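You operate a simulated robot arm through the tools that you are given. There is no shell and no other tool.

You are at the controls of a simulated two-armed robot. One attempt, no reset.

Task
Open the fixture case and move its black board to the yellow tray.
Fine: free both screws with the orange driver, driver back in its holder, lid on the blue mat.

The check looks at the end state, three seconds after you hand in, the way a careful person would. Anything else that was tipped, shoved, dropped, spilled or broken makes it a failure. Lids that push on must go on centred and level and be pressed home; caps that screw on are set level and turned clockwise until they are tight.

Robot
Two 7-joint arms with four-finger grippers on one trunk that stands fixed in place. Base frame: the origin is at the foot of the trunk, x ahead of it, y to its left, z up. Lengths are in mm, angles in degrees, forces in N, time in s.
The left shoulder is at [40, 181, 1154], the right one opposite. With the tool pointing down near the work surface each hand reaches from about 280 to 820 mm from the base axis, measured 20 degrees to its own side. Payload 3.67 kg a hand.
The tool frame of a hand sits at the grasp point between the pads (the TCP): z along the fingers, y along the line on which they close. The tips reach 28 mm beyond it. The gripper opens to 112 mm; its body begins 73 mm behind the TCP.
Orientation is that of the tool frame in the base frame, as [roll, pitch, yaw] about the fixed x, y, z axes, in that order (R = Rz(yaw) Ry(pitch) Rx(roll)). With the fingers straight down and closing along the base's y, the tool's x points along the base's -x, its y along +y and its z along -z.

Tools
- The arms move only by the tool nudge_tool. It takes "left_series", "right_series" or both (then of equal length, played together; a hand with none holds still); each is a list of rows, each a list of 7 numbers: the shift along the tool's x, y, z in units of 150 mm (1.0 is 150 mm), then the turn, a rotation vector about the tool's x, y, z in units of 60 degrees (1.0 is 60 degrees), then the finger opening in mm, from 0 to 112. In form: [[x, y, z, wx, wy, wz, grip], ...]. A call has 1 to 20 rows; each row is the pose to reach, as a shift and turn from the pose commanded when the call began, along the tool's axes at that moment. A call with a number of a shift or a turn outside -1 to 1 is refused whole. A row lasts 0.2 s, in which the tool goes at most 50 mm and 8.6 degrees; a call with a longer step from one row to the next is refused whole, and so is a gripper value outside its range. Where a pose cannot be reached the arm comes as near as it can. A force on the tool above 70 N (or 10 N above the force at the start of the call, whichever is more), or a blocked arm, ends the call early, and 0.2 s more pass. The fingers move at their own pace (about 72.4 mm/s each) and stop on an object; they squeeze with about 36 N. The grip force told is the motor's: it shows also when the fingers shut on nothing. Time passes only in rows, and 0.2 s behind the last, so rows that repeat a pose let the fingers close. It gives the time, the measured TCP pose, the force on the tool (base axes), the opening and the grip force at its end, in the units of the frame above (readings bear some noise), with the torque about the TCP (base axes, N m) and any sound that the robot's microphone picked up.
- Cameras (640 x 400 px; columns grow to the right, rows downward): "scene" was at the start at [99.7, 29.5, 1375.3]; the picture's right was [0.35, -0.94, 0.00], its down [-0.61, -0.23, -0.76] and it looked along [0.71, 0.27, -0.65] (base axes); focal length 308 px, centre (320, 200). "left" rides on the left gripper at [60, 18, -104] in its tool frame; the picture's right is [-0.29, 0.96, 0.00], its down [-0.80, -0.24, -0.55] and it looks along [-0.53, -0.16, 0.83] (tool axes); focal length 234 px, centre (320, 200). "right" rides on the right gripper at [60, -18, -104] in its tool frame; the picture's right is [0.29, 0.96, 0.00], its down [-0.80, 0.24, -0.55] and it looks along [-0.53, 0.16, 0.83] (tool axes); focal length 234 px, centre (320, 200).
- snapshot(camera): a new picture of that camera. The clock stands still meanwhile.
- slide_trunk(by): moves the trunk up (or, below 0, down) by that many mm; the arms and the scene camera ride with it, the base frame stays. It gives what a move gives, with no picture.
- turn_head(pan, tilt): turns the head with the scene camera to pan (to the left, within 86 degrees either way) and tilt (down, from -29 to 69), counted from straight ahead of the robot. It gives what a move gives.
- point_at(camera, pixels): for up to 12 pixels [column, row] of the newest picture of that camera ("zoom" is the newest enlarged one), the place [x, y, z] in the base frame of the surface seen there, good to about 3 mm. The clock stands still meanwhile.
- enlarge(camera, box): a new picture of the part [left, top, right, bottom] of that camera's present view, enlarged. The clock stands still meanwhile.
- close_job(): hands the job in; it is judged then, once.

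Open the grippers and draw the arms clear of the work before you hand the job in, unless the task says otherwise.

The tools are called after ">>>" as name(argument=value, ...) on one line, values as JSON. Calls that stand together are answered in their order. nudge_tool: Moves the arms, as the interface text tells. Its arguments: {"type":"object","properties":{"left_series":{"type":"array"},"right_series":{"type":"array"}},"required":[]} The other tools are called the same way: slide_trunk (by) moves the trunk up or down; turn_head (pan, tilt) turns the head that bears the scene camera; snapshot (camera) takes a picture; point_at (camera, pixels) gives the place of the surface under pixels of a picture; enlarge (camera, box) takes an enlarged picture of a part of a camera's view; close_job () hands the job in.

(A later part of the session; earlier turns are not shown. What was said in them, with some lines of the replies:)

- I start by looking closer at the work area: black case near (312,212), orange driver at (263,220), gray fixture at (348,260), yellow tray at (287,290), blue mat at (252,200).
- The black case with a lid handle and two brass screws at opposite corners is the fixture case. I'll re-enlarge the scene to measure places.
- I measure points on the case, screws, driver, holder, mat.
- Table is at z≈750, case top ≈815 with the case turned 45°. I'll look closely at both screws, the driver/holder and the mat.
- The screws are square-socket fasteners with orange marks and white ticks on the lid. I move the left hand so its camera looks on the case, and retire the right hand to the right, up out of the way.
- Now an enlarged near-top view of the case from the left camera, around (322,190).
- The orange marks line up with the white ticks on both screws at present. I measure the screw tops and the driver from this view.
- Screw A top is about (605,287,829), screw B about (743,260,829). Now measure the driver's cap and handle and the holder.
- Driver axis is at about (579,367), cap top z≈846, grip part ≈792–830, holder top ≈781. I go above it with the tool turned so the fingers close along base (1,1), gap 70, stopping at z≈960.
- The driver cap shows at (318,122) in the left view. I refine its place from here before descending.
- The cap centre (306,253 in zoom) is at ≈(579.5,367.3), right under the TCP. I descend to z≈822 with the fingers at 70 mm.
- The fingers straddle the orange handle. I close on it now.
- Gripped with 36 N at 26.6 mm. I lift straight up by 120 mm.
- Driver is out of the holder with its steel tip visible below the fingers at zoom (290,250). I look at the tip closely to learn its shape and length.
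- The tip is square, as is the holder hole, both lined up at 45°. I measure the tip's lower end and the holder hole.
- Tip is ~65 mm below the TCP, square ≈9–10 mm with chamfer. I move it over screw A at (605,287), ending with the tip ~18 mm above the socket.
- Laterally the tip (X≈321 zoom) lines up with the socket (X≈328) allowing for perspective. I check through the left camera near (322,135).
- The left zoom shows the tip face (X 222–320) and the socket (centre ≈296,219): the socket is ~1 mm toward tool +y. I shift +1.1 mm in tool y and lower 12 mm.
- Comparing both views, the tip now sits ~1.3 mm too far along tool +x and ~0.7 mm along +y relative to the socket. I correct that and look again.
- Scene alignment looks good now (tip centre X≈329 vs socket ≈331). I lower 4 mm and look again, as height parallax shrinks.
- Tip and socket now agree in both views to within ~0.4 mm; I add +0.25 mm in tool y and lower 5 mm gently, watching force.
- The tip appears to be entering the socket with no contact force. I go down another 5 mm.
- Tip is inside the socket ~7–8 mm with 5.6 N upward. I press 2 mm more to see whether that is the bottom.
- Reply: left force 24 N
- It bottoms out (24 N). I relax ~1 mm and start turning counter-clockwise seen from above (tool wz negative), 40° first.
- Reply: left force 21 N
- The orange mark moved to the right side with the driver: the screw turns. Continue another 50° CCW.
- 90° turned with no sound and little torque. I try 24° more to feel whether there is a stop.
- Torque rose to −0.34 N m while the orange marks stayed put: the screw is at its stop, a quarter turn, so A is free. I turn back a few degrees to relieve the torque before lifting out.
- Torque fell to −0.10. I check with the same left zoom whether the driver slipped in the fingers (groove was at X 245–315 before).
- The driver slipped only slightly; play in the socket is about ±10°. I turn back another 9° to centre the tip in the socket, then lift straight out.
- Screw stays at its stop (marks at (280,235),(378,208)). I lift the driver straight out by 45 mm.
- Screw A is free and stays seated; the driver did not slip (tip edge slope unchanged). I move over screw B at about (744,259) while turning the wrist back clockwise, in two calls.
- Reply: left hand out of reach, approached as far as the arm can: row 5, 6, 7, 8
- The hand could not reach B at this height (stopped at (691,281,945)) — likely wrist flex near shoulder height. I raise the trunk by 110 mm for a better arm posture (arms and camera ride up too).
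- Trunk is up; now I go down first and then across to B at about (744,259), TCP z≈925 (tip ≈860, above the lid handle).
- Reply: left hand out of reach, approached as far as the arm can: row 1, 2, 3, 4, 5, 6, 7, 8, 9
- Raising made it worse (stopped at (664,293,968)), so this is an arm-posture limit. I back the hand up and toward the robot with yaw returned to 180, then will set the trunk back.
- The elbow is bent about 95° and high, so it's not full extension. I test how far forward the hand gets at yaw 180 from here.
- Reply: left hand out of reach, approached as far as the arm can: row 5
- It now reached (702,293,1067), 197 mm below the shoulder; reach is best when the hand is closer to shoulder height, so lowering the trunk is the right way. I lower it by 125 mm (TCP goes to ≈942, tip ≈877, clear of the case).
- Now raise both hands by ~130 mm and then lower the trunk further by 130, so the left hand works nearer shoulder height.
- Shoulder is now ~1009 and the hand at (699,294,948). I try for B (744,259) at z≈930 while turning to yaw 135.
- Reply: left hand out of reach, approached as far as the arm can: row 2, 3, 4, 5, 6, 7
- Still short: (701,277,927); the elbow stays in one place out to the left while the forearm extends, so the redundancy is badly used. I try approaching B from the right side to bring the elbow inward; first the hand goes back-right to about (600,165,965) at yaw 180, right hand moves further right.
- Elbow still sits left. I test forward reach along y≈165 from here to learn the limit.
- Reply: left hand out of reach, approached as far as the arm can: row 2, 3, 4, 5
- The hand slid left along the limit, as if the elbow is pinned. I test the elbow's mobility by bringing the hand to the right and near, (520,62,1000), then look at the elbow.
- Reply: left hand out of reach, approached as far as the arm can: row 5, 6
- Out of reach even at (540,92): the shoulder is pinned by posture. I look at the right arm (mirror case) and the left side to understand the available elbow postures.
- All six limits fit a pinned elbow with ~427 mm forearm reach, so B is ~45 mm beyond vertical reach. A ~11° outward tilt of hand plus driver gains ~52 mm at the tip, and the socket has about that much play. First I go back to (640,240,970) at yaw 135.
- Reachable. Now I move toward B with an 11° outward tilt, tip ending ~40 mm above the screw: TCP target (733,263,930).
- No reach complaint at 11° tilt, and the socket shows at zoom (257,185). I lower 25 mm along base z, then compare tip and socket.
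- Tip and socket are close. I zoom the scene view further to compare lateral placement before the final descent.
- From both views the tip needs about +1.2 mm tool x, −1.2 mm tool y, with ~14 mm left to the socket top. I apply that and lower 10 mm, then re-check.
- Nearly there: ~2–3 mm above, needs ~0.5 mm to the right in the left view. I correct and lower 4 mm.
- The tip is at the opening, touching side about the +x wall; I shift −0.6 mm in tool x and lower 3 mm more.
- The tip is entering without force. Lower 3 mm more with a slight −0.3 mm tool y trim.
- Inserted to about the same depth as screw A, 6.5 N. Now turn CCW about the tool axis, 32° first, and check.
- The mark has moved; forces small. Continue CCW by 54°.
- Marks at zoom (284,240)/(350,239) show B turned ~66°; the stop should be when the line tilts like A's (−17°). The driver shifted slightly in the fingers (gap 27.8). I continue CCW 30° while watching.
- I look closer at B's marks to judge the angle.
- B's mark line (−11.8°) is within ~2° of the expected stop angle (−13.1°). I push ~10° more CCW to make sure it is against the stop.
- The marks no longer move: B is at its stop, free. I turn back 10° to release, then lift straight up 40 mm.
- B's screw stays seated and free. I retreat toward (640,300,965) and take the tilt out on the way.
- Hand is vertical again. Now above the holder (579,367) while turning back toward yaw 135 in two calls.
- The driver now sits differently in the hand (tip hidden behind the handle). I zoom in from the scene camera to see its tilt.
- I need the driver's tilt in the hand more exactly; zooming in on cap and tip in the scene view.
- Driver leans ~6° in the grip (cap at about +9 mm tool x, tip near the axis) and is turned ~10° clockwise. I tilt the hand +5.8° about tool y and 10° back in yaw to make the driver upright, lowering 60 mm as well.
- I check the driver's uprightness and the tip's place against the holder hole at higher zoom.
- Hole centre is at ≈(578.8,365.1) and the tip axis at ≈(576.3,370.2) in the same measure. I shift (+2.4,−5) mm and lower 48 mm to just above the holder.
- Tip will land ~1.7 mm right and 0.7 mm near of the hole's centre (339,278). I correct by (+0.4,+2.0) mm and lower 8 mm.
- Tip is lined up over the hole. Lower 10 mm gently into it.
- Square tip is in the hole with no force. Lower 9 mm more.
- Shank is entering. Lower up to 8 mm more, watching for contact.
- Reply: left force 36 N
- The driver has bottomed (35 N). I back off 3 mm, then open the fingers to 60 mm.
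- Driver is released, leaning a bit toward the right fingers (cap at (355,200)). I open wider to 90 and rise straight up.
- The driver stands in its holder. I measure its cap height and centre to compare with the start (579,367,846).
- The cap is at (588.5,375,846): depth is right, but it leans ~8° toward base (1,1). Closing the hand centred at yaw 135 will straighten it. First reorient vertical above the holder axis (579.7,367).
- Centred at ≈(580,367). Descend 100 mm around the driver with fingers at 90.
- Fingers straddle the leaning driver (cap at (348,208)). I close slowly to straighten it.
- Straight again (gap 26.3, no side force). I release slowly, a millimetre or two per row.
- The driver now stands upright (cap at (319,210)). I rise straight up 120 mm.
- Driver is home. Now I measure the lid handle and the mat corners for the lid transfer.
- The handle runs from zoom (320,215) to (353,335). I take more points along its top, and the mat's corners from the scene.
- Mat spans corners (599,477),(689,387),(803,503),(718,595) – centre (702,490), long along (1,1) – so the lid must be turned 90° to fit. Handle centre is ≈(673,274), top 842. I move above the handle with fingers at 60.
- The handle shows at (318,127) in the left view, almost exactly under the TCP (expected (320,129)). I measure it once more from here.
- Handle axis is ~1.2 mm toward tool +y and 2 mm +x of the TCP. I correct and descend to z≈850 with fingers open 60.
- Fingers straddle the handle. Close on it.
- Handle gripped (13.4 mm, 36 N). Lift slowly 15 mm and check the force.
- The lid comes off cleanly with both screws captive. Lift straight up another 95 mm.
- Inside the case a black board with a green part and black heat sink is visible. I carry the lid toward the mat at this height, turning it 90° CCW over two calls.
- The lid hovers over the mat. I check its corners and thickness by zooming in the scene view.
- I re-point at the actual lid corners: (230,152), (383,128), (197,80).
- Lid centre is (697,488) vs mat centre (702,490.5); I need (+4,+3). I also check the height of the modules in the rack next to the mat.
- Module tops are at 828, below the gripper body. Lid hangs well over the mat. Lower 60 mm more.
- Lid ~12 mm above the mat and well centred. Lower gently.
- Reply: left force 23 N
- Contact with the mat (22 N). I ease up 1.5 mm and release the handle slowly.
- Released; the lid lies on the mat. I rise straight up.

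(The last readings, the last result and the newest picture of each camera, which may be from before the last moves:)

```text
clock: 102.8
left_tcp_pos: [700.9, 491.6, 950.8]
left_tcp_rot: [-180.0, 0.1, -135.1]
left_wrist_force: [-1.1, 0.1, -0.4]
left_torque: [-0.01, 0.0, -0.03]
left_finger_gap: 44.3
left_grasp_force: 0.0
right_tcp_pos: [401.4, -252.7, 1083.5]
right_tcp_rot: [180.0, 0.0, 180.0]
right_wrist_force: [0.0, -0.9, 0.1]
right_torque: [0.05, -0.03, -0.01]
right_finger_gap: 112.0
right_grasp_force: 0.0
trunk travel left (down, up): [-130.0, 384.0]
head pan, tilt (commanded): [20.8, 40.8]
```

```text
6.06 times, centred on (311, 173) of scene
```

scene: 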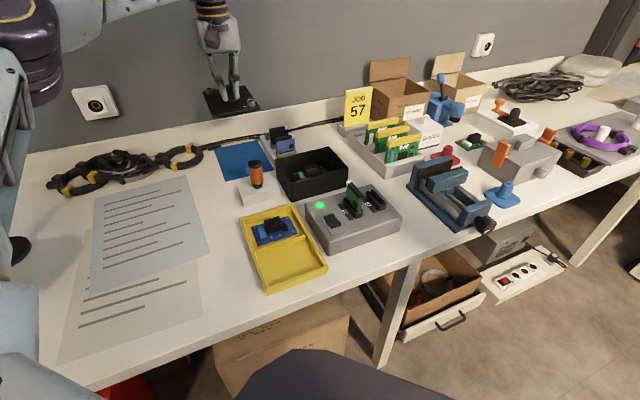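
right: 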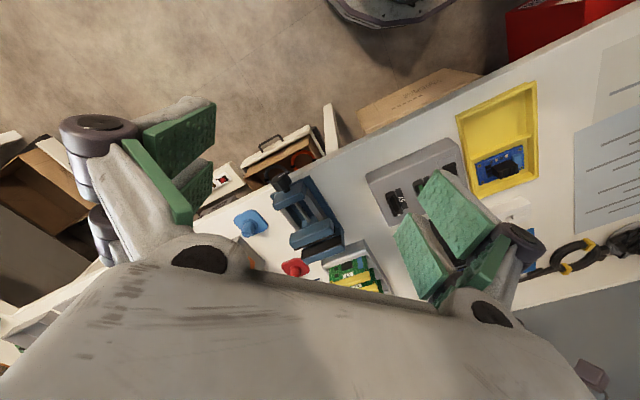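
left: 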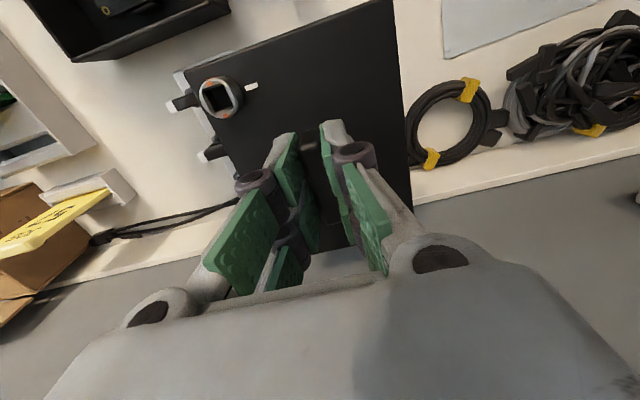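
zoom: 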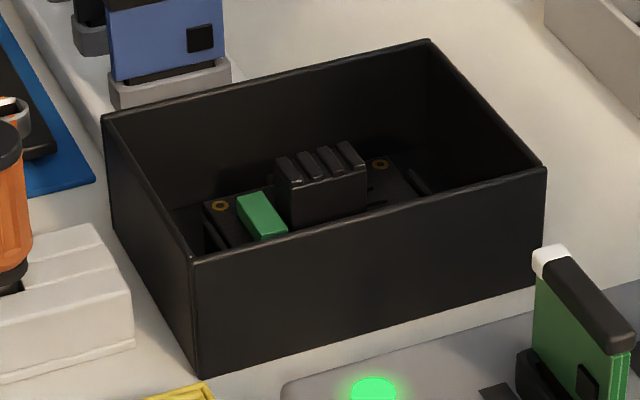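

Lid rests fully on the mat (≥6 mm margin all round), driver upright. Now I bring the left camera to look into the case from (614,384) at yaw 135.

>>> nudge_tool(left_series=[[0.077, -0.008, 0, 0, 0, 0.125, 60], [0.154, -0.016, 0, 0, 0, 0.25, 60], [0.231, -0.024, 0, 0, 0, 0.375, 60], [0.308, -0.031, 0, 0, 0, 0.5, 60], [0.385, -0.039, 0, 0, 0, 0.625, 60], [0.462, -0.047, 0, 0, 0, 0.75, 60]])

>>> nudge_tool(left_series=[[0.048, -0.06, 0, 0, 0, 0.125, 60], [0.096, -0.12, 0, 0, 0, 0.25, 60], [0.144, -0.18, 0, 0, 0, 0.375, 60], [0.191, -0.24, 0, 0, 0, 0.5, 60], [0.239, -0.3, 0, 0, 0, 0.625, 60], [0.287, -0.36, 0, 0, 0, 0.75, 60], [0.287, -0.36, 0, 0, 0, 0.75, 60]])

>>> snapshot(camera="left")

```text
clock: 104.2
left_tcp_pos: [656.4, 438.8, 950.0]
left_tcp_rot: [179.9, 0.2, 179.8]
left_wrist_force: [-0.5, 0.0, -0.3]
left_torque: [0.03, 0.0, 0.01]
left_finger_gap: 60.0
left_grasp_force: 0.0
right_tcp_pos: [401.7, -252.4, 1084.8]
right_tcp_rot: [-180.0, 0.0, -180.0]
right_wrist_force: [-0.3, 0.4, -0.3]
right_torque: [0.0, -0.02, 0.0]
right_finger_gap: 111.7
right_grasp_force: 0.1
trunk travel left (down, up): [-130.0, 384.0]
head pan, tilt (commanded): [20.8, 40.8]
```

```text
clock: 105.8
left_tcp_pos: [614.2, 384.7, 950.5]
left_tcp_rot: [180.0, 0.1, 134.7]
left_wrist_force: [-1.1, 0.4, 0.6]
left_torque: [0.03, 0.03, 0.0]
left_finger_gap: 59.8
left_grasp_force: 0.2
right_tcp_pos: [402.3, -251.5, 1084.2]
right_tcp_rot: [180.0, 0.0, 180.0]
right_wrist_force: [-0.7, 0.5, 0.2]
right_torque: [0.03, -0.01, 0.01]
right_finger_gap: 112.5
right_grasp_force: 0.0
trunk travel left (down, up): [-130.0, 384.0]
head pan, tilt (commanded): [20.8, 40.8]
```

```text
taken
```

left: 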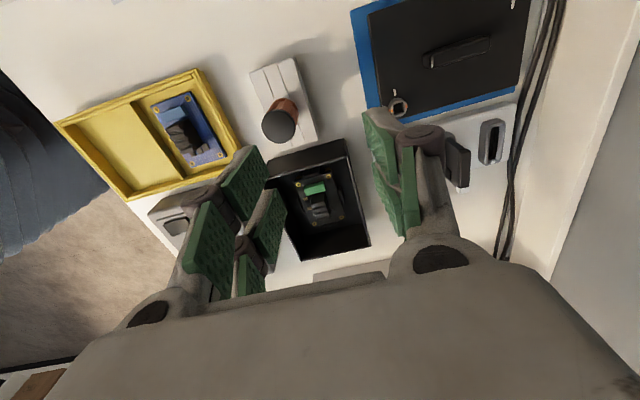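

The board is visible inside the case at (320,200). I enlarge it and measure.

>>> enlarge(camera="left", box=[275, 135, 375, 265])

>>> point_at(camera="zoom", pixels=[[302, 172], [255, 155], [375, 220], [290, 265], [330, 145], [300, 215], [320, 200], [290, 210], [330, 225], [310, 240], [250, 200], [340, 250]])

>>> enlarge(camera="left", box=[295, 165, 350, 235])

```text
3.08 times, centred on (325, 200) of left
```

zoom: 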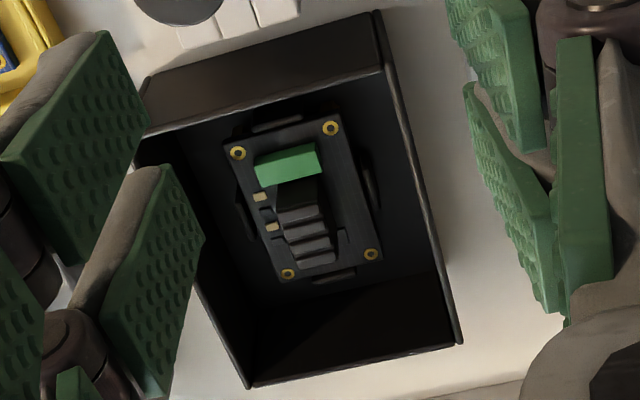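

```text
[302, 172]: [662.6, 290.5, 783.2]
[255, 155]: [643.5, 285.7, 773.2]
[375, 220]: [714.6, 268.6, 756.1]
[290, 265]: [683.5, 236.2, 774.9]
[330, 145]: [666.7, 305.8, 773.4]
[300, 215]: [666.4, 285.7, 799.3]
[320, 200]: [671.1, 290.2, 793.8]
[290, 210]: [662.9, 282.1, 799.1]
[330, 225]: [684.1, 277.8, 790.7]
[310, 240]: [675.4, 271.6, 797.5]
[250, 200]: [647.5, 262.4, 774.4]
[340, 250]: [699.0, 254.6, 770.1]
```

```text
5.71 times, centred on (322, 200) of left
```

zoom: 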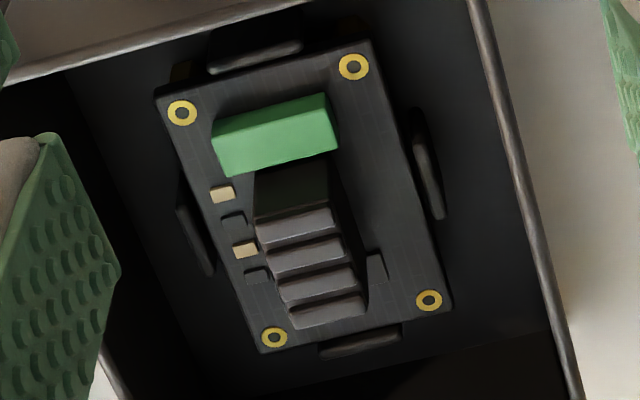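

Board is a black PCB (z≈773) with a finned heat sink (top ≈799) about 19 mm wide along base (1,1). I measure the fins, holes and nearby walls.

>>> point_at(camera="zoom", pixels=[[297, 228], [305, 258], [315, 287], [325, 316], [268, 232], [332, 222], [182, 112], [353, 67], [428, 300], [274, 337], [290, 190], [275, 140]])

>>> point_at(camera="left", pixels=[[395, 180], [356, 243], [302, 255], [270, 160], [345, 140], [368, 243], [345, 205], [330, 247]])

```text
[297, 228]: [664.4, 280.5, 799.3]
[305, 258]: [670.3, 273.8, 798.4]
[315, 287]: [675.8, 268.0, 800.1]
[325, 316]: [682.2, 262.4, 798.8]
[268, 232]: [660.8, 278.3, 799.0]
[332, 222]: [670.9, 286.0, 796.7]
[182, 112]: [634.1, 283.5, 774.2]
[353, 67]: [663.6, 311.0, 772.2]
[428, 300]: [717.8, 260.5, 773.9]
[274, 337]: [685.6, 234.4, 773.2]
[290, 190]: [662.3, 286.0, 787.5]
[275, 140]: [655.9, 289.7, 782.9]
```

```text
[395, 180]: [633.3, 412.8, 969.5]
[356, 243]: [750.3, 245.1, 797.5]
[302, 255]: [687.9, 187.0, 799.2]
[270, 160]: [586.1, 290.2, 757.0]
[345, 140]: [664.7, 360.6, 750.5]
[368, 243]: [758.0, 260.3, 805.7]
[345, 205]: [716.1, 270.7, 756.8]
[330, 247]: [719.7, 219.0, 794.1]
```

Board centre ≈(675,272), heat sink centre ≈(673,271.4), top 799; green part top 783. I go above the heat sink at yaw 135 (closing across its 19 mm width), z≈900, fingers 40.

>>> nudge_tool(left_series=[[-0.162, -0.051, 0, 0, 0, 0, 50], [-0.324, -0.103, 0, 0, 0, 0, 42], [-0.487, -0.154, 0, 0, 0, 0, 42], [-0.649, -0.206, 0, 0, 0, 0, 42], [-0.811, -0.257, 0, 0, 0, 0, 42], [-0.811, -0.257, 0.16, 0, 0, 0, 42], [-0.811, -0.257, 0.33, 0, 0, 0, 42], [-0.811, -0.257, 0.33, 0, 0, 0, 42]])

>>> enlarge(camera="left", box=[280, 80, 360, 190])

>>> enlarge(camera="scene", box=[265, 110, 355, 200])

```text
clock: 107.6
left_tcp_pos: [671.5, 271.0, 899.8]
left_tcp_rot: [179.9, 0.1, 134.9]
left_wrist_force: [0.4, -0.4, -0.5]
left_torque: [0.02, 0.02, 0.02]
left_finger_gap: 42.2
left_grasp_force: 0.0
right_tcp_pos: [402.0, -251.4, 1084.1]
right_tcp_rot: [180.0, -0.1, 180.0]
right_wrist_force: [0.4, 0.3, 0.3]
right_torque: [0.0, -0.02, 0.02]
right_finger_gap: 112.0
right_grasp_force: 0.1
trunk travel left (down, up): [-130.0, 384.0]
head pan, tilt (commanded): [20.8, 40.8]
```

```text
3.64 times, centred on (320, 135) of left
```

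zoom: 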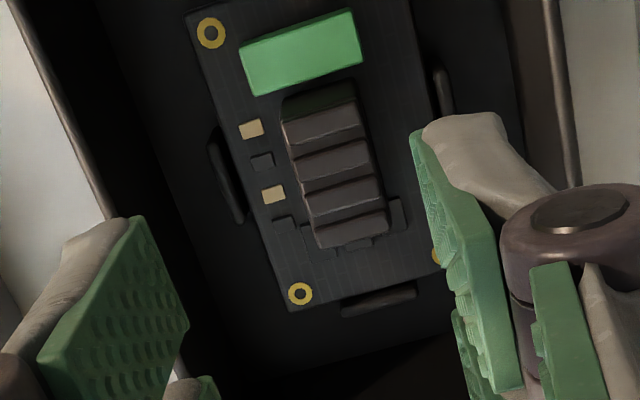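

```text
4.44 times, centred on (310, 155) of scene
```

zoom: 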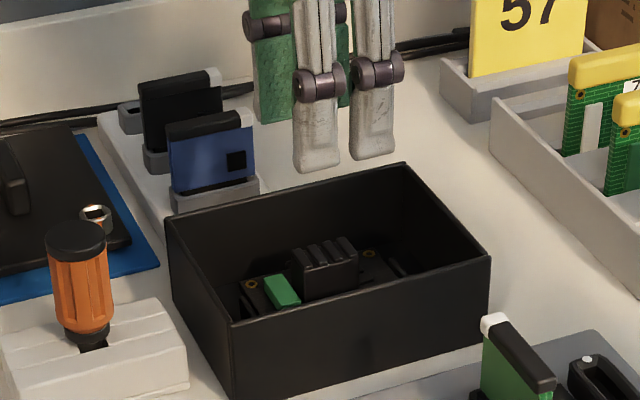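

The heat sink shows ~4–5 mm toward tool +y from the TCP axis. I zoom closer to fix its edges before descending.

>>> enlarge(camera="left", box=[300, 105, 350, 155])

>>> point_at(camera="zoom", pixels=[[230, 120], [390, 90], [265, 215], [430, 190], [300, 300], [470, 275], [320, 360], [480, 320], [350, 210], [385, 300]])

```text
8.00 times, centred on (325, 130) of left
```

zoom: 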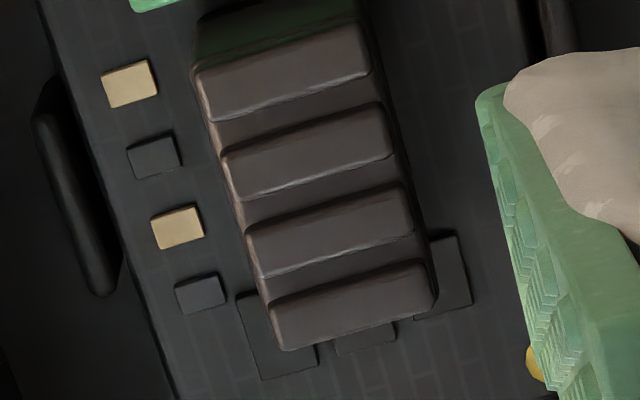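

```text
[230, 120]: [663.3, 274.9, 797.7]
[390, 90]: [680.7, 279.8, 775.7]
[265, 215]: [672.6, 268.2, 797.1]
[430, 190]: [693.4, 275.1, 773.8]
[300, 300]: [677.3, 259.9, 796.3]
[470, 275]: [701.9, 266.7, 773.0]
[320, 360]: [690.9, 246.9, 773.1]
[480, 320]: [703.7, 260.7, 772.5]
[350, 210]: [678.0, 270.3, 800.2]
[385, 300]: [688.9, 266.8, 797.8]
```

Fins' centre is +1.1 mm tool x, +4.7 mm tool y from the axis, which is also the case's mid-width, so the fingers clear both walls. I correct and descend to z≈816 (tips ≈788).

>>> nudge_tool(left_series=[[0.0073, 0.0313, 0.05, 0, 0, 0, 42], [0.0073, 0.0313, 0.15, 0, 0, 0, 42], [0.0073, 0.0313, 0.25, 0, 0, 0, 42], [0.0073, 0.0313, 0.35, 0, 0, 0, 42], [0.0073, 0.0313, 0.43, 0, 0, 0, 42], [0.0073, 0.0313, 0.5, 0, 0, 0, 42], [0.0073, 0.0313, 0.55, 0, 0, 0, 42], [0.0073, 0.0313, 0.567, 0, 0, 0, 42], [0.0073, 0.0313, 0.567, 0, 0, 0, 42]])

>>> snapshot(camera="left")

>>> enlarge(camera="scene", box=[265, 110, 355, 200])

```text
clock: 109.6
left_tcp_pos: [675.5, 275.9, 815.2]
left_tcp_rot: [179.9, 0.0, 134.9]
left_wrist_force: [-0.4, 0.1, -0.3]
left_torque: [0.0, -0.03, 0.05]
left_finger_gap: 42.0
left_grasp_force: 0.1
right_tcp_pos: [401.3, -252.9, 1083.6]
right_tcp_rot: [179.9, 0.0, -180.0]
right_wrist_force: [-0.3, 1.1, 0.1]
right_torque: [0.03, -0.01, -0.01]
right_finger_gap: 112.0
right_grasp_force: 0.0
trunk travel left (down, up): [-130.0, 384.0]
head pan, tilt (commanded): [20.8, 40.8]
```

```text
taken
```

left: 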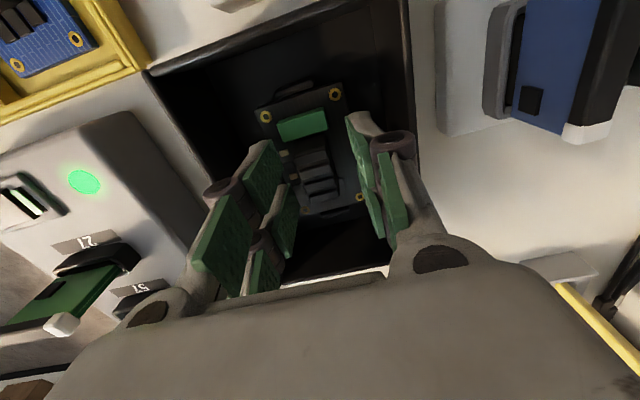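

```text
4.44 times, centred on (310, 155) of scene
```

zoom: 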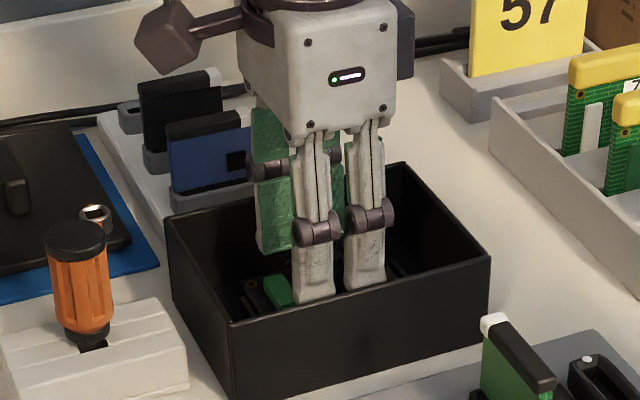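

No contact; fins are centred between the pads. I lower 3 mm more and close on the heat sink.

>>> nudge_tool(left_series=[[0, 0, 0.01, 0, 0, 0, 42], [0, 0, 0.02, 0, 0, 0, 42], [0, 0, 0.02, 0, 0, 0, 34], [0, 0, 0.02, 0, 0, 0, 26], [0, 0, 0.02, 0, 0, 0, 20], [0, 0, 0.02, 0, 0, 0, 14], [0, 0, 0.02, 0, 0, 0, 8], [0, 0, 0.02, 0, 0, 0, 8]])

>>> snapshot(camera="left")

```text
clock: 111.4
left_tcp_pos: [674.5, 273.8, 811.7]
left_tcp_rot: [179.9, 0.1, 134.8]
left_wrist_force: [-2.7, -2.5, -0.5]
left_torque: [-0.07, 0.09, 0.05]
left_finger_gap: 19.5
left_grasp_force: 35.9
right_tcp_pos: [401.5, -252.8, 1085.4]
right_tcp_rot: [180.0, -0.1, -179.9]
right_wrist_force: [0.0, 0.4, -0.6]
right_torque: [-0.03, -0.01, 0.02]
right_finger_gap: 112.2
right_grasp_force: 0.0
trunk travel left (down, up): [-130.0, 384.0]
head pan, tilt (commanded): [20.8, 40.8]
```

```text
taken
```

left: 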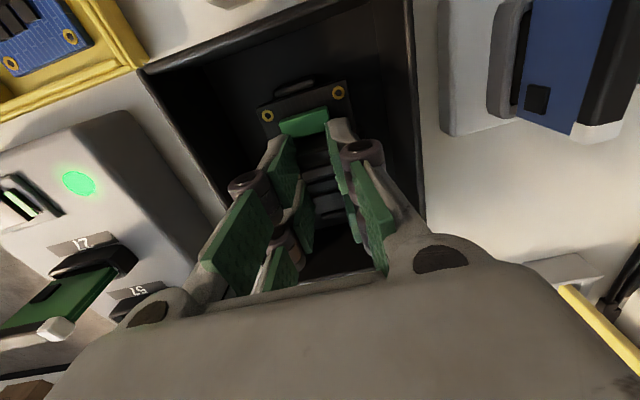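

Heat sink gripped (19.5 mm, 36 N). Lift slowly 15 mm and check.

>>> nudge_tool(left_series=[[0, 0, -0.013, 0, 0, 0, 8], [0, 0, -0.033, 0, 0, 0, 8], [0, 0, -0.067, 0, 0, 0, 8], [0, 0, -0.1, 0, 0, 0, 8]])

>>> enlarge(camera="scene", box=[265, 120, 355, 200])

>>> snapshot(camera="left")

```text
clock: 112.4
left_tcp_pos: [675.5, 274.1, 827.3]
left_tcp_rot: [179.9, 0.2, 134.8]
left_wrist_force: [0.1, -0.5, -0.5]
left_torque: [-0.02, -0.02, 0.03]
left_finger_gap: 19.5
left_grasp_force: 36.5
right_tcp_pos: [402.5, -252.9, 1084.8]
right_tcp_rot: [-180.0, -0.1, 179.9]
right_wrist_force: [-0.1, 0.2, 0.2]
right_torque: [0.01, -0.03, 0.01]
right_finger_gap: 112.0
right_grasp_force: 0.0
trunk travel left (down, up): [-130.0, 384.0]
head pan, tilt (commanded): [20.8, 40.8]
```

```text
5.00 times, centred on (310, 160) of scene
```

zoom: 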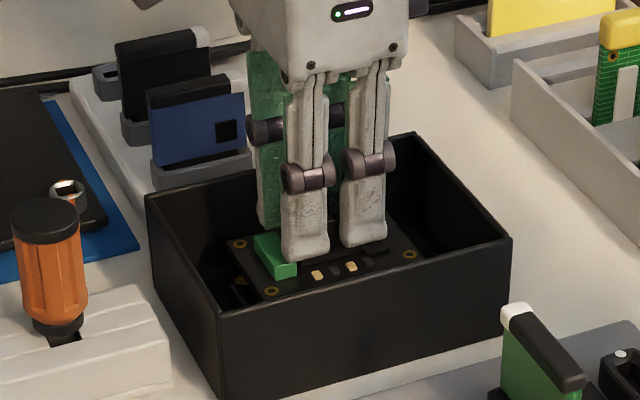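

```text
taken
```

left: 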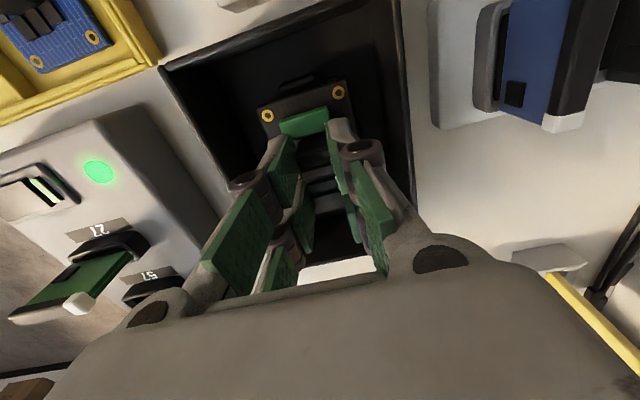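

The board rises freely and level. Lift 115 mm more, clear of the case, then look at the tray.

>>> nudge_tool(left_series=[[0, 0, -0.08, 0, 0, 0, 8], [0, 0, -0.2, 0, 0, 0, 8], [0, 0, -0.35, 0, 0, 0, 8], [0, 0, -0.5, 0, 0, 0, 8], [0, 0, -0.65, 0, 0, 0, 8], [0, 0, -0.77, 0, 0, 0, 8], [0, 0, -0.77, 0, 0, 0, 8]])

>>> enlarge(camera="scene", box=[225, 195, 335, 300])

>>> point_at(camera="zoom", pixels=[[115, 70], [245, 38], [400, 262], [225, 340], [160, 178], [305, 152], [180, 182], [320, 175], [240, 320], [375, 255], [260, 230], [200, 120]])

```text
clock: 114.0
left_tcp_pos: [675.6, 274.4, 943.0]
left_tcp_rot: [-179.9, 0.1, 134.9]
left_wrist_force: [-0.2, 1.6, -0.5]
left_torque: [0.0, 0.03, -0.03]
left_finger_gap: 19.5
left_grasp_force: 36.4
right_tcp_pos: [402.3, -252.5, 1084.7]
right_tcp_rot: [-180.0, 0.0, 179.9]
right_wrist_force: [-0.1, 0.4, 0.5]
right_torque: [-0.01, -0.03, 0.01]
right_finger_gap: 112.1
right_grasp_force: 0.0
trunk travel left (down, up): [-130.0, 384.0]
head pan, tilt (commanded): [20.8, 40.8]
```

```text
3.81 times, centred on (280, 248) of scene
```

zoom: 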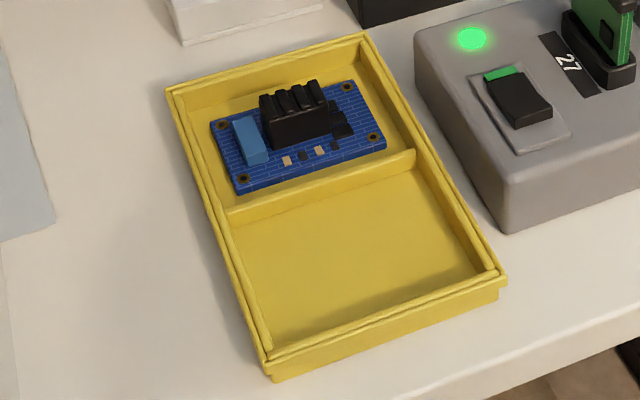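

```text
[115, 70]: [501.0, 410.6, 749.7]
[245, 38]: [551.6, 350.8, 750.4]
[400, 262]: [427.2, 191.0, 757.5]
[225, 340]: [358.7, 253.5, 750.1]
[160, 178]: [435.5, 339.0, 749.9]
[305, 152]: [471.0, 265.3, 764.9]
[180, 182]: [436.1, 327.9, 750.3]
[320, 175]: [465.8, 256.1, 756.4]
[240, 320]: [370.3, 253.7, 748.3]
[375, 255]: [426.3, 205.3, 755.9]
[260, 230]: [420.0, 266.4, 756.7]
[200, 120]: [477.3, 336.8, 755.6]
```

I measure the empty compartment's inner corners and the rim.

>>> point_at(camera="zoom", pixels=[[240, 228], [408, 182], [478, 268], [278, 338], [350, 255], [170, 90], [362, 35], [505, 278], [268, 362], [320, 185], [225, 205], [412, 155]])

>>> enlarge(camera="scene", box=[270, 70, 350, 150])

```text
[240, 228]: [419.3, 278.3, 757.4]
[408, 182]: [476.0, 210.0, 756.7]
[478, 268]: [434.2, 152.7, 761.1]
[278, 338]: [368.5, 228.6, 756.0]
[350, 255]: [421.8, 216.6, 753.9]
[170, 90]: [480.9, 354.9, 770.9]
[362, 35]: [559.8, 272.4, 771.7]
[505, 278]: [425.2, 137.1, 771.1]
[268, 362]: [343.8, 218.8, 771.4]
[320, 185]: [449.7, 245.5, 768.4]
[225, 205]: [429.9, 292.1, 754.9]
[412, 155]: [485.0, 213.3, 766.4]
```

```text
5.00 times, centred on (310, 110) of scene
```

zoom: 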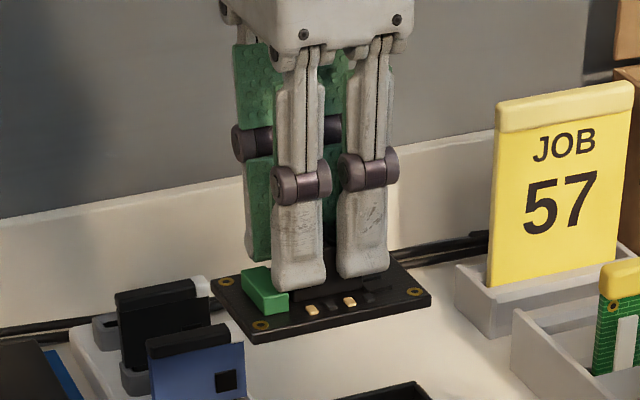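

The tray is also at 45°: empty compartment centre ≈(418,211), floor ≈756, rim 771; the board (80×49) fits in its present orientation. I carry it there at this height in two calls.

>>> nudge_tool(left_series=[[0.076, -0.126, 0, 0, 0, 0, 8], [0.153, -0.252, 0, 0, 0, 0, 8], [0.229, -0.378, 0, 0, 0, 0, 8], [0.305, -0.503, 0, 0, 0, 0, 8], [0.382, -0.629, 0, 0, 0, 0, 8], [0.458, -0.755, 0, 0, 0, 0, 8]])

>>> nudge_tool(left_series=[[0.076, -0.126, 0, 0, 0, 0, 8], [0.153, -0.252, 0, 0, 0, 0, 8], [0.229, -0.378, 0, 0, 0, 0, 8], [0.305, -0.503, 0, 0, 0, 0, 8], [0.382, -0.629, 0, 0, 0, 0, 8], [0.458, -0.755, 0, 0, 0, 0, 8], [0.458, -0.755, 0, 0, 0, 0, 8]])

>>> snapshot(camera="scene")

>>> snapshot(camera="left")

```text
clock: 115.4
left_tcp_pos: [544.9, 244.1, 943.6]
left_tcp_rot: [179.9, 0.2, 134.9]
left_wrist_force: [-0.3, 0.1, -1.8]
left_torque: [0.0, -0.02, 0.0]
left_finger_gap: 19.3
left_grasp_force: 36.2
right_tcp_pos: [401.3, -253.4, 1084.3]
right_tcp_rot: [180.0, 0.0, 179.9]
right_wrist_force: [-0.6, 0.8, 0.8]
right_torque: [-0.01, -0.03, -0.01]
right_finger_gap: 112.1
right_grasp_force: 0.1
trunk travel left (down, up): [-130.0, 384.0]
head pan, tilt (commanded): [20.8, 40.8]
```

```text
clock: 117.0
left_tcp_pos: [416.9, 211.2, 942.8]
left_tcp_rot: [179.9, 0.0, 134.9]
left_wrist_force: [0.8, 0.8, 0.1]
left_torque: [-0.02, 0.02, -0.02]
left_finger_gap: 19.3
left_grasp_force: 35.8
right_tcp_pos: [402.6, -251.6, 1084.4]
right_tcp_rot: [180.0, -0.1, 180.0]
right_wrist_force: [-1.0, 0.4, 0.9]
right_torque: [-0.01, 0.0, 0.04]
right_finger_gap: 111.8
right_grasp_force: 0.0
trunk travel left (down, up): [-130.0, 384.0]
head pan, tilt (commanded): [20.8, 40.8]
```

```text
taken
```

scene: 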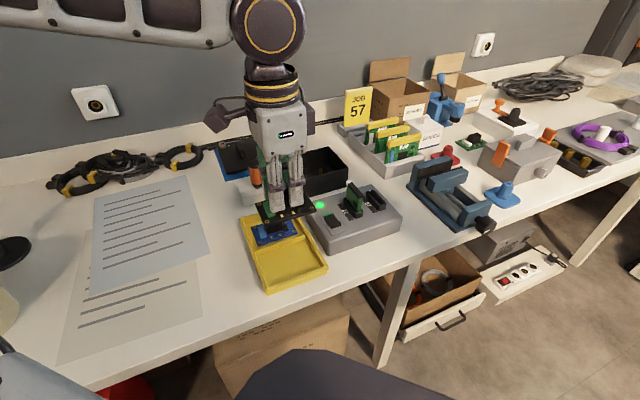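

```text
taken
```

left: 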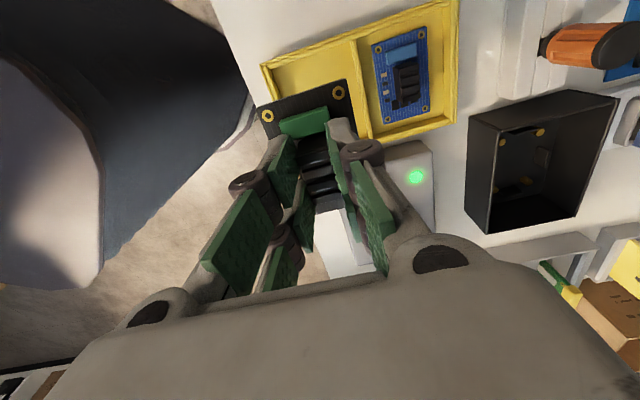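

Above the empty compartment. Descend 100 mm to z≈842 and check alignment.

>>> nudge_tool(left_series=[[0, 0, 0.15, 0, 0, 0, 8], [0, 0, 0.3, 0, 0, 0, 8], [0, 0, 0.45, 0, 0, 0, 8], [0, 0, 0.58, 0, 0, 0, 8], [0, 0, 0.667, 0, 0, 0, 8], [0, 0, 0.667, 0, 0, 0, 8]])

>>> enlarge(camera="scene", box=[225, 190, 335, 300])

>>> snapshot(camera="left")

```text
clock: 118.4
left_tcp_pos: [418.4, 210.4, 842.6]
left_tcp_rot: [180.0, 0.1, 134.9]
left_wrist_force: [0.3, -0.1, -0.9]
left_torque: [0.02, -0.03, 0.02]
left_finger_gap: 19.5
left_grasp_force: 36.6
right_tcp_pos: [401.1, -253.1, 1084.2]
right_tcp_rot: [180.0, 0.0, 179.9]
right_wrist_force: [0.1, 0.0, -0.5]
right_torque: [-0.03, 0.0, 0.01]
right_finger_gap: 112.0
right_grasp_force: 0.0
trunk travel left (down, up): [-130.0, 384.0]
head pan, tilt (commanded): [20.8, 40.8]
```

```text
3.64 times, centred on (280, 245) of scene
```

zoom: 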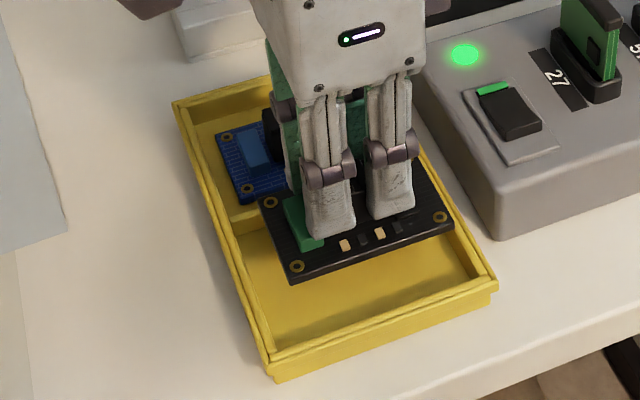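

```text
taken
```

left: 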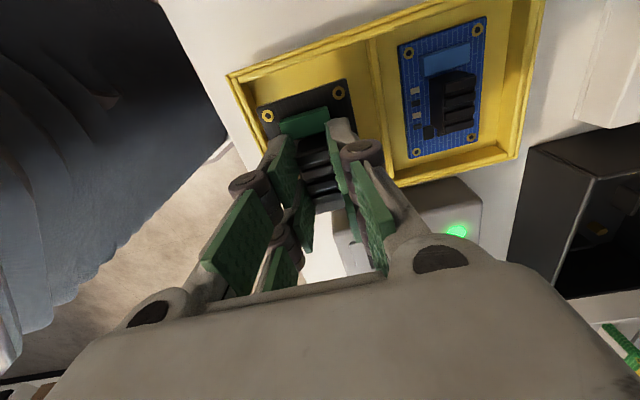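

Board is centred over the empty compartment by coordinates (v 421–470 within 401–490). Descend 38 mm, then the last bit gently.

>>> nudge_tool(left_series=[[0, 0, 0.06, 0, 0, 0, 8], [0, 0, 0.12, 0, 0, 0, 8], [0, 0, 0.18, 0, 0, 0, 8], [0, 0, 0.23, 0, 0, 0, 8], [0, 0, 0.253, 0, 0, 0, 8], [0, 0, 0.253, 0, 0, 0, 8]])

>>> enlarge(camera="scene", box=[225, 190, 335, 300])

>>> snapshot(camera="left")

```text
clock: 119.8
left_tcp_pos: [418.7, 212.5, 803.3]
left_tcp_rot: [179.9, 0.1, 134.9]
left_wrist_force: [0.0, -0.3, -0.8]
left_torque: [-0.03, 0.01, 0.02]
left_finger_gap: 19.1
left_grasp_force: 35.7
right_tcp_pos: [403.1, -253.4, 1084.1]
right_tcp_rot: [179.9, 0.1, -180.0]
right_wrist_force: [-0.3, 0.8, 0.2]
right_torque: [-0.01, 0.01, 0.01]
right_finger_gap: 112.0
right_grasp_force: 0.1
trunk travel left (down, up): [-130.0, 384.0]
head pan, tilt (commanded): [20.8, 40.8]
```

```text
3.64 times, centred on (280, 245) of scene
```

zoom: 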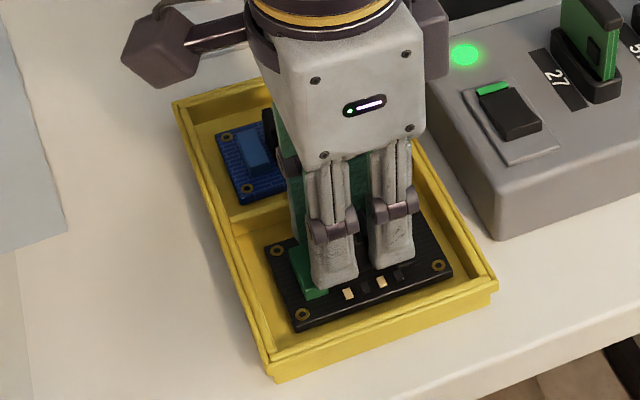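

```text
taken
```

left: 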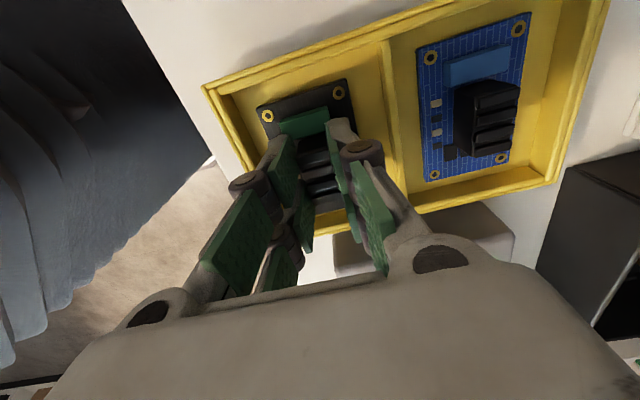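

Well centred in the compartment. Lower gently until contact.

>>> nudge_tool(left_series=[[0, 0, 0.01, 0, 0, 0, 8], [0, 0, 0.02, 0, 0, 0, 8], [0, 0, 0.027, 0, 0, 0, 8], [0, 0, 0.027, 0, 0, 0, 8]])

```text
clock: 120.8
left_tcp_pos: [418.7, 212.4, 799.4]
left_tcp_rot: [179.9, 0.1, 134.9]
left_wrist_force: [0.9, -0.3, 2.7]
left_torque: [0.05, 0.07, -0.01]
left_finger_gap: 19.3
left_grasp_force: 36.1
right_tcp_pos: [403.0, -252.5, 1084.7]
right_tcp_rot: [-180.0, 0.0, 180.0]
right_wrist_force: [-1.1, -0.4, -0.3]
right_torque: [0.01, 0.01, -0.01]
right_finger_gap: 112.1
right_grasp_force: 0.0
trunk travel left (down, up): [-130.0, 384.0]
head pan, tilt (commanded): [20.8, 40.8]
```

Contact at z≈799 (2.7 N). Release slowly to 32 mm.

>>> nudge_tool(left_series=[[0, 0, 0.002, 0, 0, 0, 17], [0, 0, 0.002, 0, 0, 0, 19.5], [0, 0, 0.002, 0, 0, 0, 21], [0, 0, 0.002, 0, 0, 0, 24], [0, 0, 0.002, 0, 0, 0, 28], [0, 0, 0.002, 0, 0, 0, 32], [0, 0, 0.002, 0, 0, 0, 32]])

>>> enlarge(camera="scene", box=[225, 190, 335, 300])

>>> snapshot(camera="left")

```text
clock: 122.4
left_tcp_pos: [418.4, 212.8, 800.0]
left_tcp_rot: [179.9, 0.1, 135.0]
left_wrist_force: [0.2, 0.7, -0.9]
left_torque: [-0.01, -0.02, 0.01]
left_finger_gap: 32.0
left_grasp_force: 0.0
right_tcp_pos: [401.5, -253.0, 1083.7]
right_tcp_rot: [-180.0, 0.1, -180.0]
right_wrist_force: [0.2, -0.5, -0.1]
right_torque: [0.0, -0.02, 0.01]
right_finger_gap: 111.8
right_grasp_force: 0.0
trunk travel left (down, up): [-130.0, 384.0]
head pan, tilt (commanded): [20.8, 40.8]
```

```text
3.64 times, centred on (280, 245) of scene
```

zoom: 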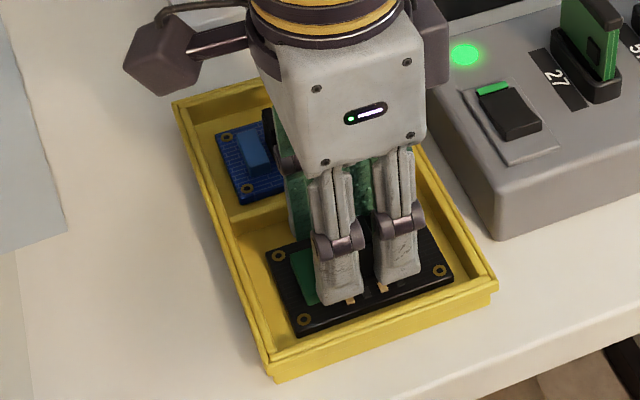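

```text
taken
```

left: 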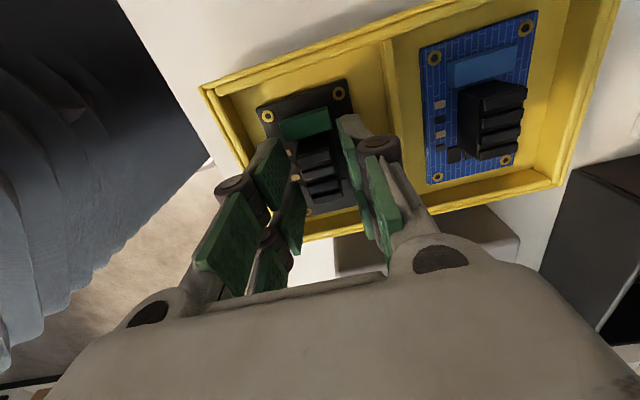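

The board rests in the tray, fingers free. I rise straight up 150 mm.

>>> nudge_tool(left_series=[[0, 0, -0.05, 0, 0, 0, 32], [0, 0, -0.15, 0, 0, 0, 32], [0, 0, -0.35, 0, 0, 0, 32], [0, 0, -0.6, 0, 0, 0, 32], [0, 0, -0.85, 0, 0, 0, 32], [0, 0, -1.0, 0, 0, 0, 32]])

>>> enlarge(camera="scene", box=[225, 190, 335, 300])

>>> snapshot(camera="scene")

```text
clock: 123.8
left_tcp_pos: [415.4, 214.2, 950.1]
left_tcp_rot: [179.9, 0.1, 135.0]
left_wrist_force: [-0.8, 1.0, 0.2]
left_torque: [0.02, -0.01, -0.02]
left_finger_gap: 31.8
left_grasp_force: 0.0
right_tcp_pos: [402.2, -252.6, 1084.9]
right_tcp_rot: [179.9, 0.0, 180.0]
right_wrist_force: [-0.3, 0.9, -0.8]
right_torque: [-0.01, 0.02, 0.0]
right_finger_gap: 112.0
right_grasp_force: 0.0
trunk travel left (down, up): [-130.0, 384.0]
head pan, tilt (commanded): [20.8, 40.8]
```

```text
3.64 times, centred on (280, 245) of scene
```

zoom: 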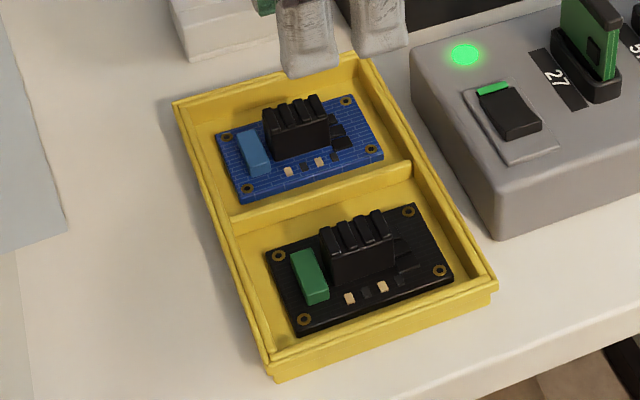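

```text
taken
```

scene: 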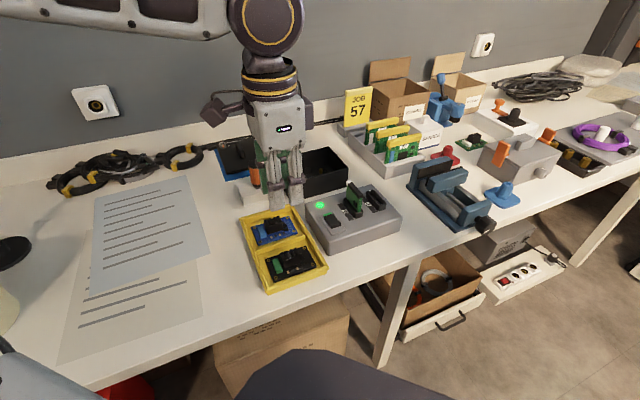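

The black board lies flat in the empty compartment. I now draw the left hand up and away to the left, opening the gripper.

>>> nudge_tool(left_series=[[0.05, 0.04, -0.15, 0, 0, 0, 50], [0.15, 0.12, -0.3, 0, 0, 0, 80], [0.25, 0.2, -0.45, 0, 0, 0, 112], [0.35, 0.29, -0.533, 0, 0, 0, 112], [0.44, 0.36, -0.533, 0, 0, 0, 112], [0.519, 0.424, -0.533, 0, 0, 0, 112]])

>>> slide_trunk(by=100)

>>> snapshot(camera="scene")

```text
clock: 125.2
left_tcp_pos: [407.9, 312.4, 1029.1]
left_tcp_rot: [179.9, 0.1, 134.8]
left_wrist_force: [0.9, 0.4, 0.1]
left_torque: [-0.01, -0.04, 0.0]
left_finger_gap: 111.9
left_grasp_force: 0.2
right_tcp_pos: [401.6, -252.0, 1085.2]
right_tcp_rot: [-180.0, 0.0, 179.9]
right_wrist_force: [0.7, -0.5, -0.4]
right_torque: [-0.03, -0.03, 0.02]
right_finger_gap: 111.9
right_grasp_force: 0.0
trunk travel left (down, up): [-130.0, 384.0]
head pan, tilt (commanded): [20.8, 40.8]
```

```text
clock: 126.6
left_tcp_pos: [408.6, 313.9, 1129.8]
left_tcp_rot: [-180.0, 0.1, 134.9]
left_wrist_force: [0.5, -0.2, 0.2]
left_torque: [0.01, 0.01, 0.0]
left_finger_gap: 112.1
left_grasp_force: 0.1
right_tcp_pos: [401.2, -253.2, 1184.8]
right_tcp_rot: [179.9, 0.1, 179.9]
right_wrist_force: [0.5, 0.3, 0.4]
right_torque: [-0.02, -0.02, 0.0]
right_finger_gap: 112.1
right_grasp_force: 0.0
trunk travel left (down, up): [-230.0, 284.0]
head pan, tilt (commanded): [20.8, 40.8]
```

```text
taken
```

scene: 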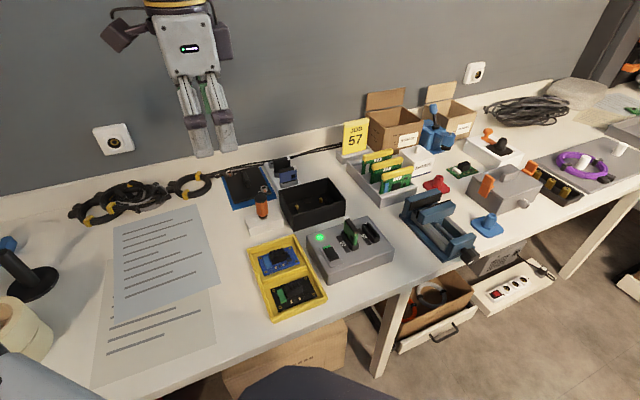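

Arms are clear. A last close look at the driver, lid, case and tray.

>>> enlarge(camera="scene", box=[215, 150, 350, 250])

>>> enlarge(camera="scene", box=[235, 180, 285, 240])

>>> snapshot(camera="left")

```text
4.00 times, centred on (282, 200) of scene
```

zoom: 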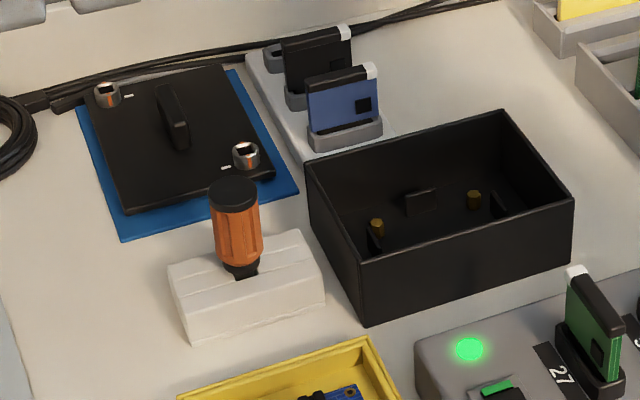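

```text
6.67 times, centred on (260, 210) of scene
```

zoom: 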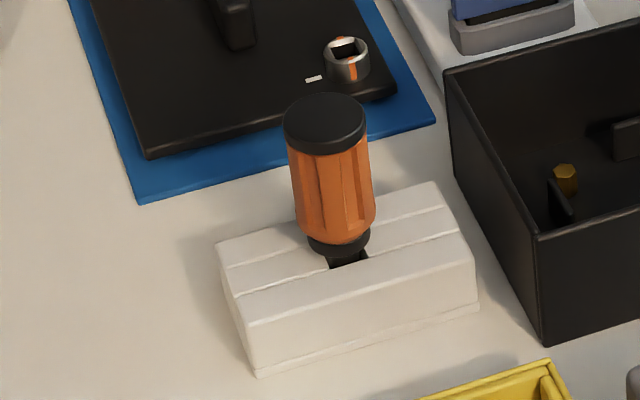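

```text
taken
```

left: 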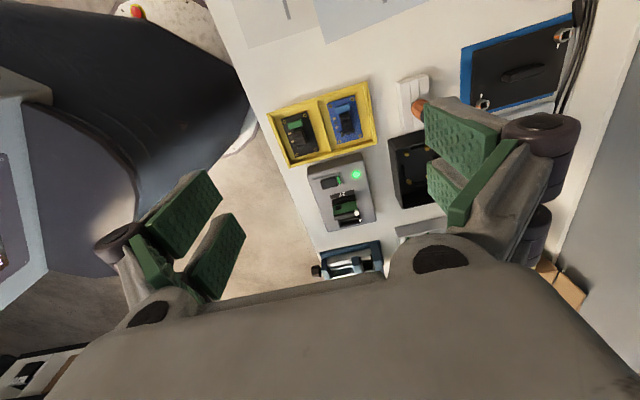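

Driver upright in its holder, lid on the mat, case empty, board in tray. I double-check that the lid's back edge lies within the mat.

>>> enlarge(camera="scene", box=[225, 155, 295, 215])

>>> point_at(camera="zoom", pixels=[[80, 118], [340, 62], [165, 335], [445, 255], [60, 140], [352, 60], [135, 400], [500, 290], [250, 80], [75, 105]])

```text
6.67 times, centred on (260, 185) of scene
```

zoom: 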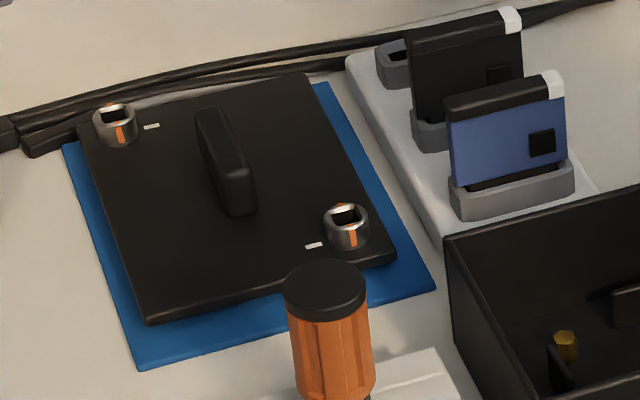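

```text
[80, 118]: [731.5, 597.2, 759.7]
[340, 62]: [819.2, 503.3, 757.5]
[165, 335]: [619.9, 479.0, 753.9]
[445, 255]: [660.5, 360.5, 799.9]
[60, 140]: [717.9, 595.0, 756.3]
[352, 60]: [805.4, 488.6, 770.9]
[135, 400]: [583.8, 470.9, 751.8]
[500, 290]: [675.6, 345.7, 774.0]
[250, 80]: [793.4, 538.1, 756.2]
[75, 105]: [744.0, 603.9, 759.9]
```

I point at the lid's own corners: (88,132), (303,78), (150,315), (390,258).

>>> point_at(camera="zoom", pixels=[[88, 134], [302, 80], [150, 313], [388, 256], [180, 200], [64, 146], [322, 90], [141, 365], [430, 283]])

```text
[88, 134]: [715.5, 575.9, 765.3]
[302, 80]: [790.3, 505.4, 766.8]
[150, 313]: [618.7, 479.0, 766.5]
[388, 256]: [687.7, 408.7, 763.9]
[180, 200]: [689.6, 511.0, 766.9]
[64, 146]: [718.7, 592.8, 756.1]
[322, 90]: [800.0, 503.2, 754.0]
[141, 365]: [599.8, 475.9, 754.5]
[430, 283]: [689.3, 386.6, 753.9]
```

Lid is level (z≈766) and fully inside the mat by ≥9 mm. I shift the left hand back to about its starting place, then hand in.

>>> nudge_tool(left_series=[[0.13, 0.13, -0.02, 0, 0, 0, 112], [0.26, 0.26, -0.04, 0, 0, 0, 112], [0.39, 0.39, -0.06, 0, 0, 0, 112], [0.5, 0.5, -0.1, 0, 0, 0, 112]])

>>> snapshot(camera="scene")

```text
clock: 127.6
left_tcp_pos: [408.6, 420.5, 1145.9]
left_tcp_rot: [179.9, 0.1, 134.9]
left_wrist_force: [-0.5, 0.4, 0.0]
left_torque: [0.03, 0.0, 0.01]
left_finger_gap: 111.9
left_grasp_force: 0.0
right_tcp_pos: [402.9, -252.4, 1184.2]
right_tcp_rot: [-180.0, 0.1, 180.0]
right_wrist_force: [0.1, 0.2, -0.5]
right_torque: [0.01, 0.01, -0.01]
right_finger_gap: 111.9
right_grasp_force: 0.1
trunk travel left (down, up): [-230.0, 284.0]
head pan, tilt (commanded): [20.8, 40.8]
```

```text
taken
```

scene: 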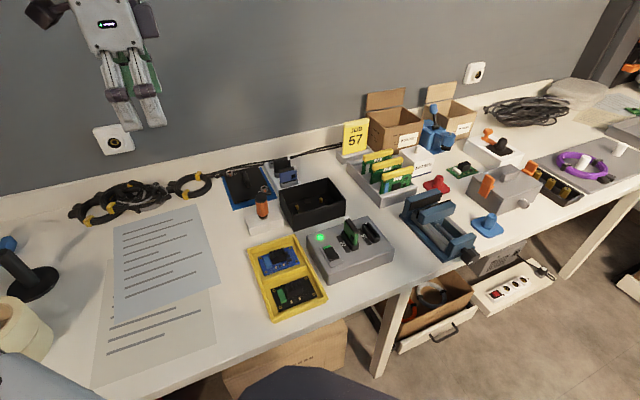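

All goals are met in the final picture: case open and empty, black board in the tray at (293,292), lid on the mat at (248,185), driver upright in its holder at (262,200), grippers open and clear. I hand the job in.

>>> close_job()

```text
The job is handed in.
```

I opened the fixture case and moved its black board into the empty front compartment of the yellow tray. The job is handed in; I haven't seen the check's verdict.

- **Screws:** I freed both with the orange driver, a quarter turn counter-clockwise each until they hit a stop. They stayed in the lid.
- **Second screw:** The far one was about 45 mm past the arm's straight-down reach, so I turned it with the hand and driver tilted about 11°. It reached its stop, and the lid then lifted off without force.
- **Driver:** It is back in its holder at its original depth. It leaned about 8° after the first placement, so I straightened it; it was upright when I let go.
- **Lid:** It lies flat on the blue mat, turned 90° so it fits, with at least 9 mm of mat showing on every side.
- **Board:** It is flat in the tray next to the blue board.

Both grippers are open and clear of the work. In the final picture nothing else on the bench had been moved or tipped. The trunk is about 45 mm lower than it started.
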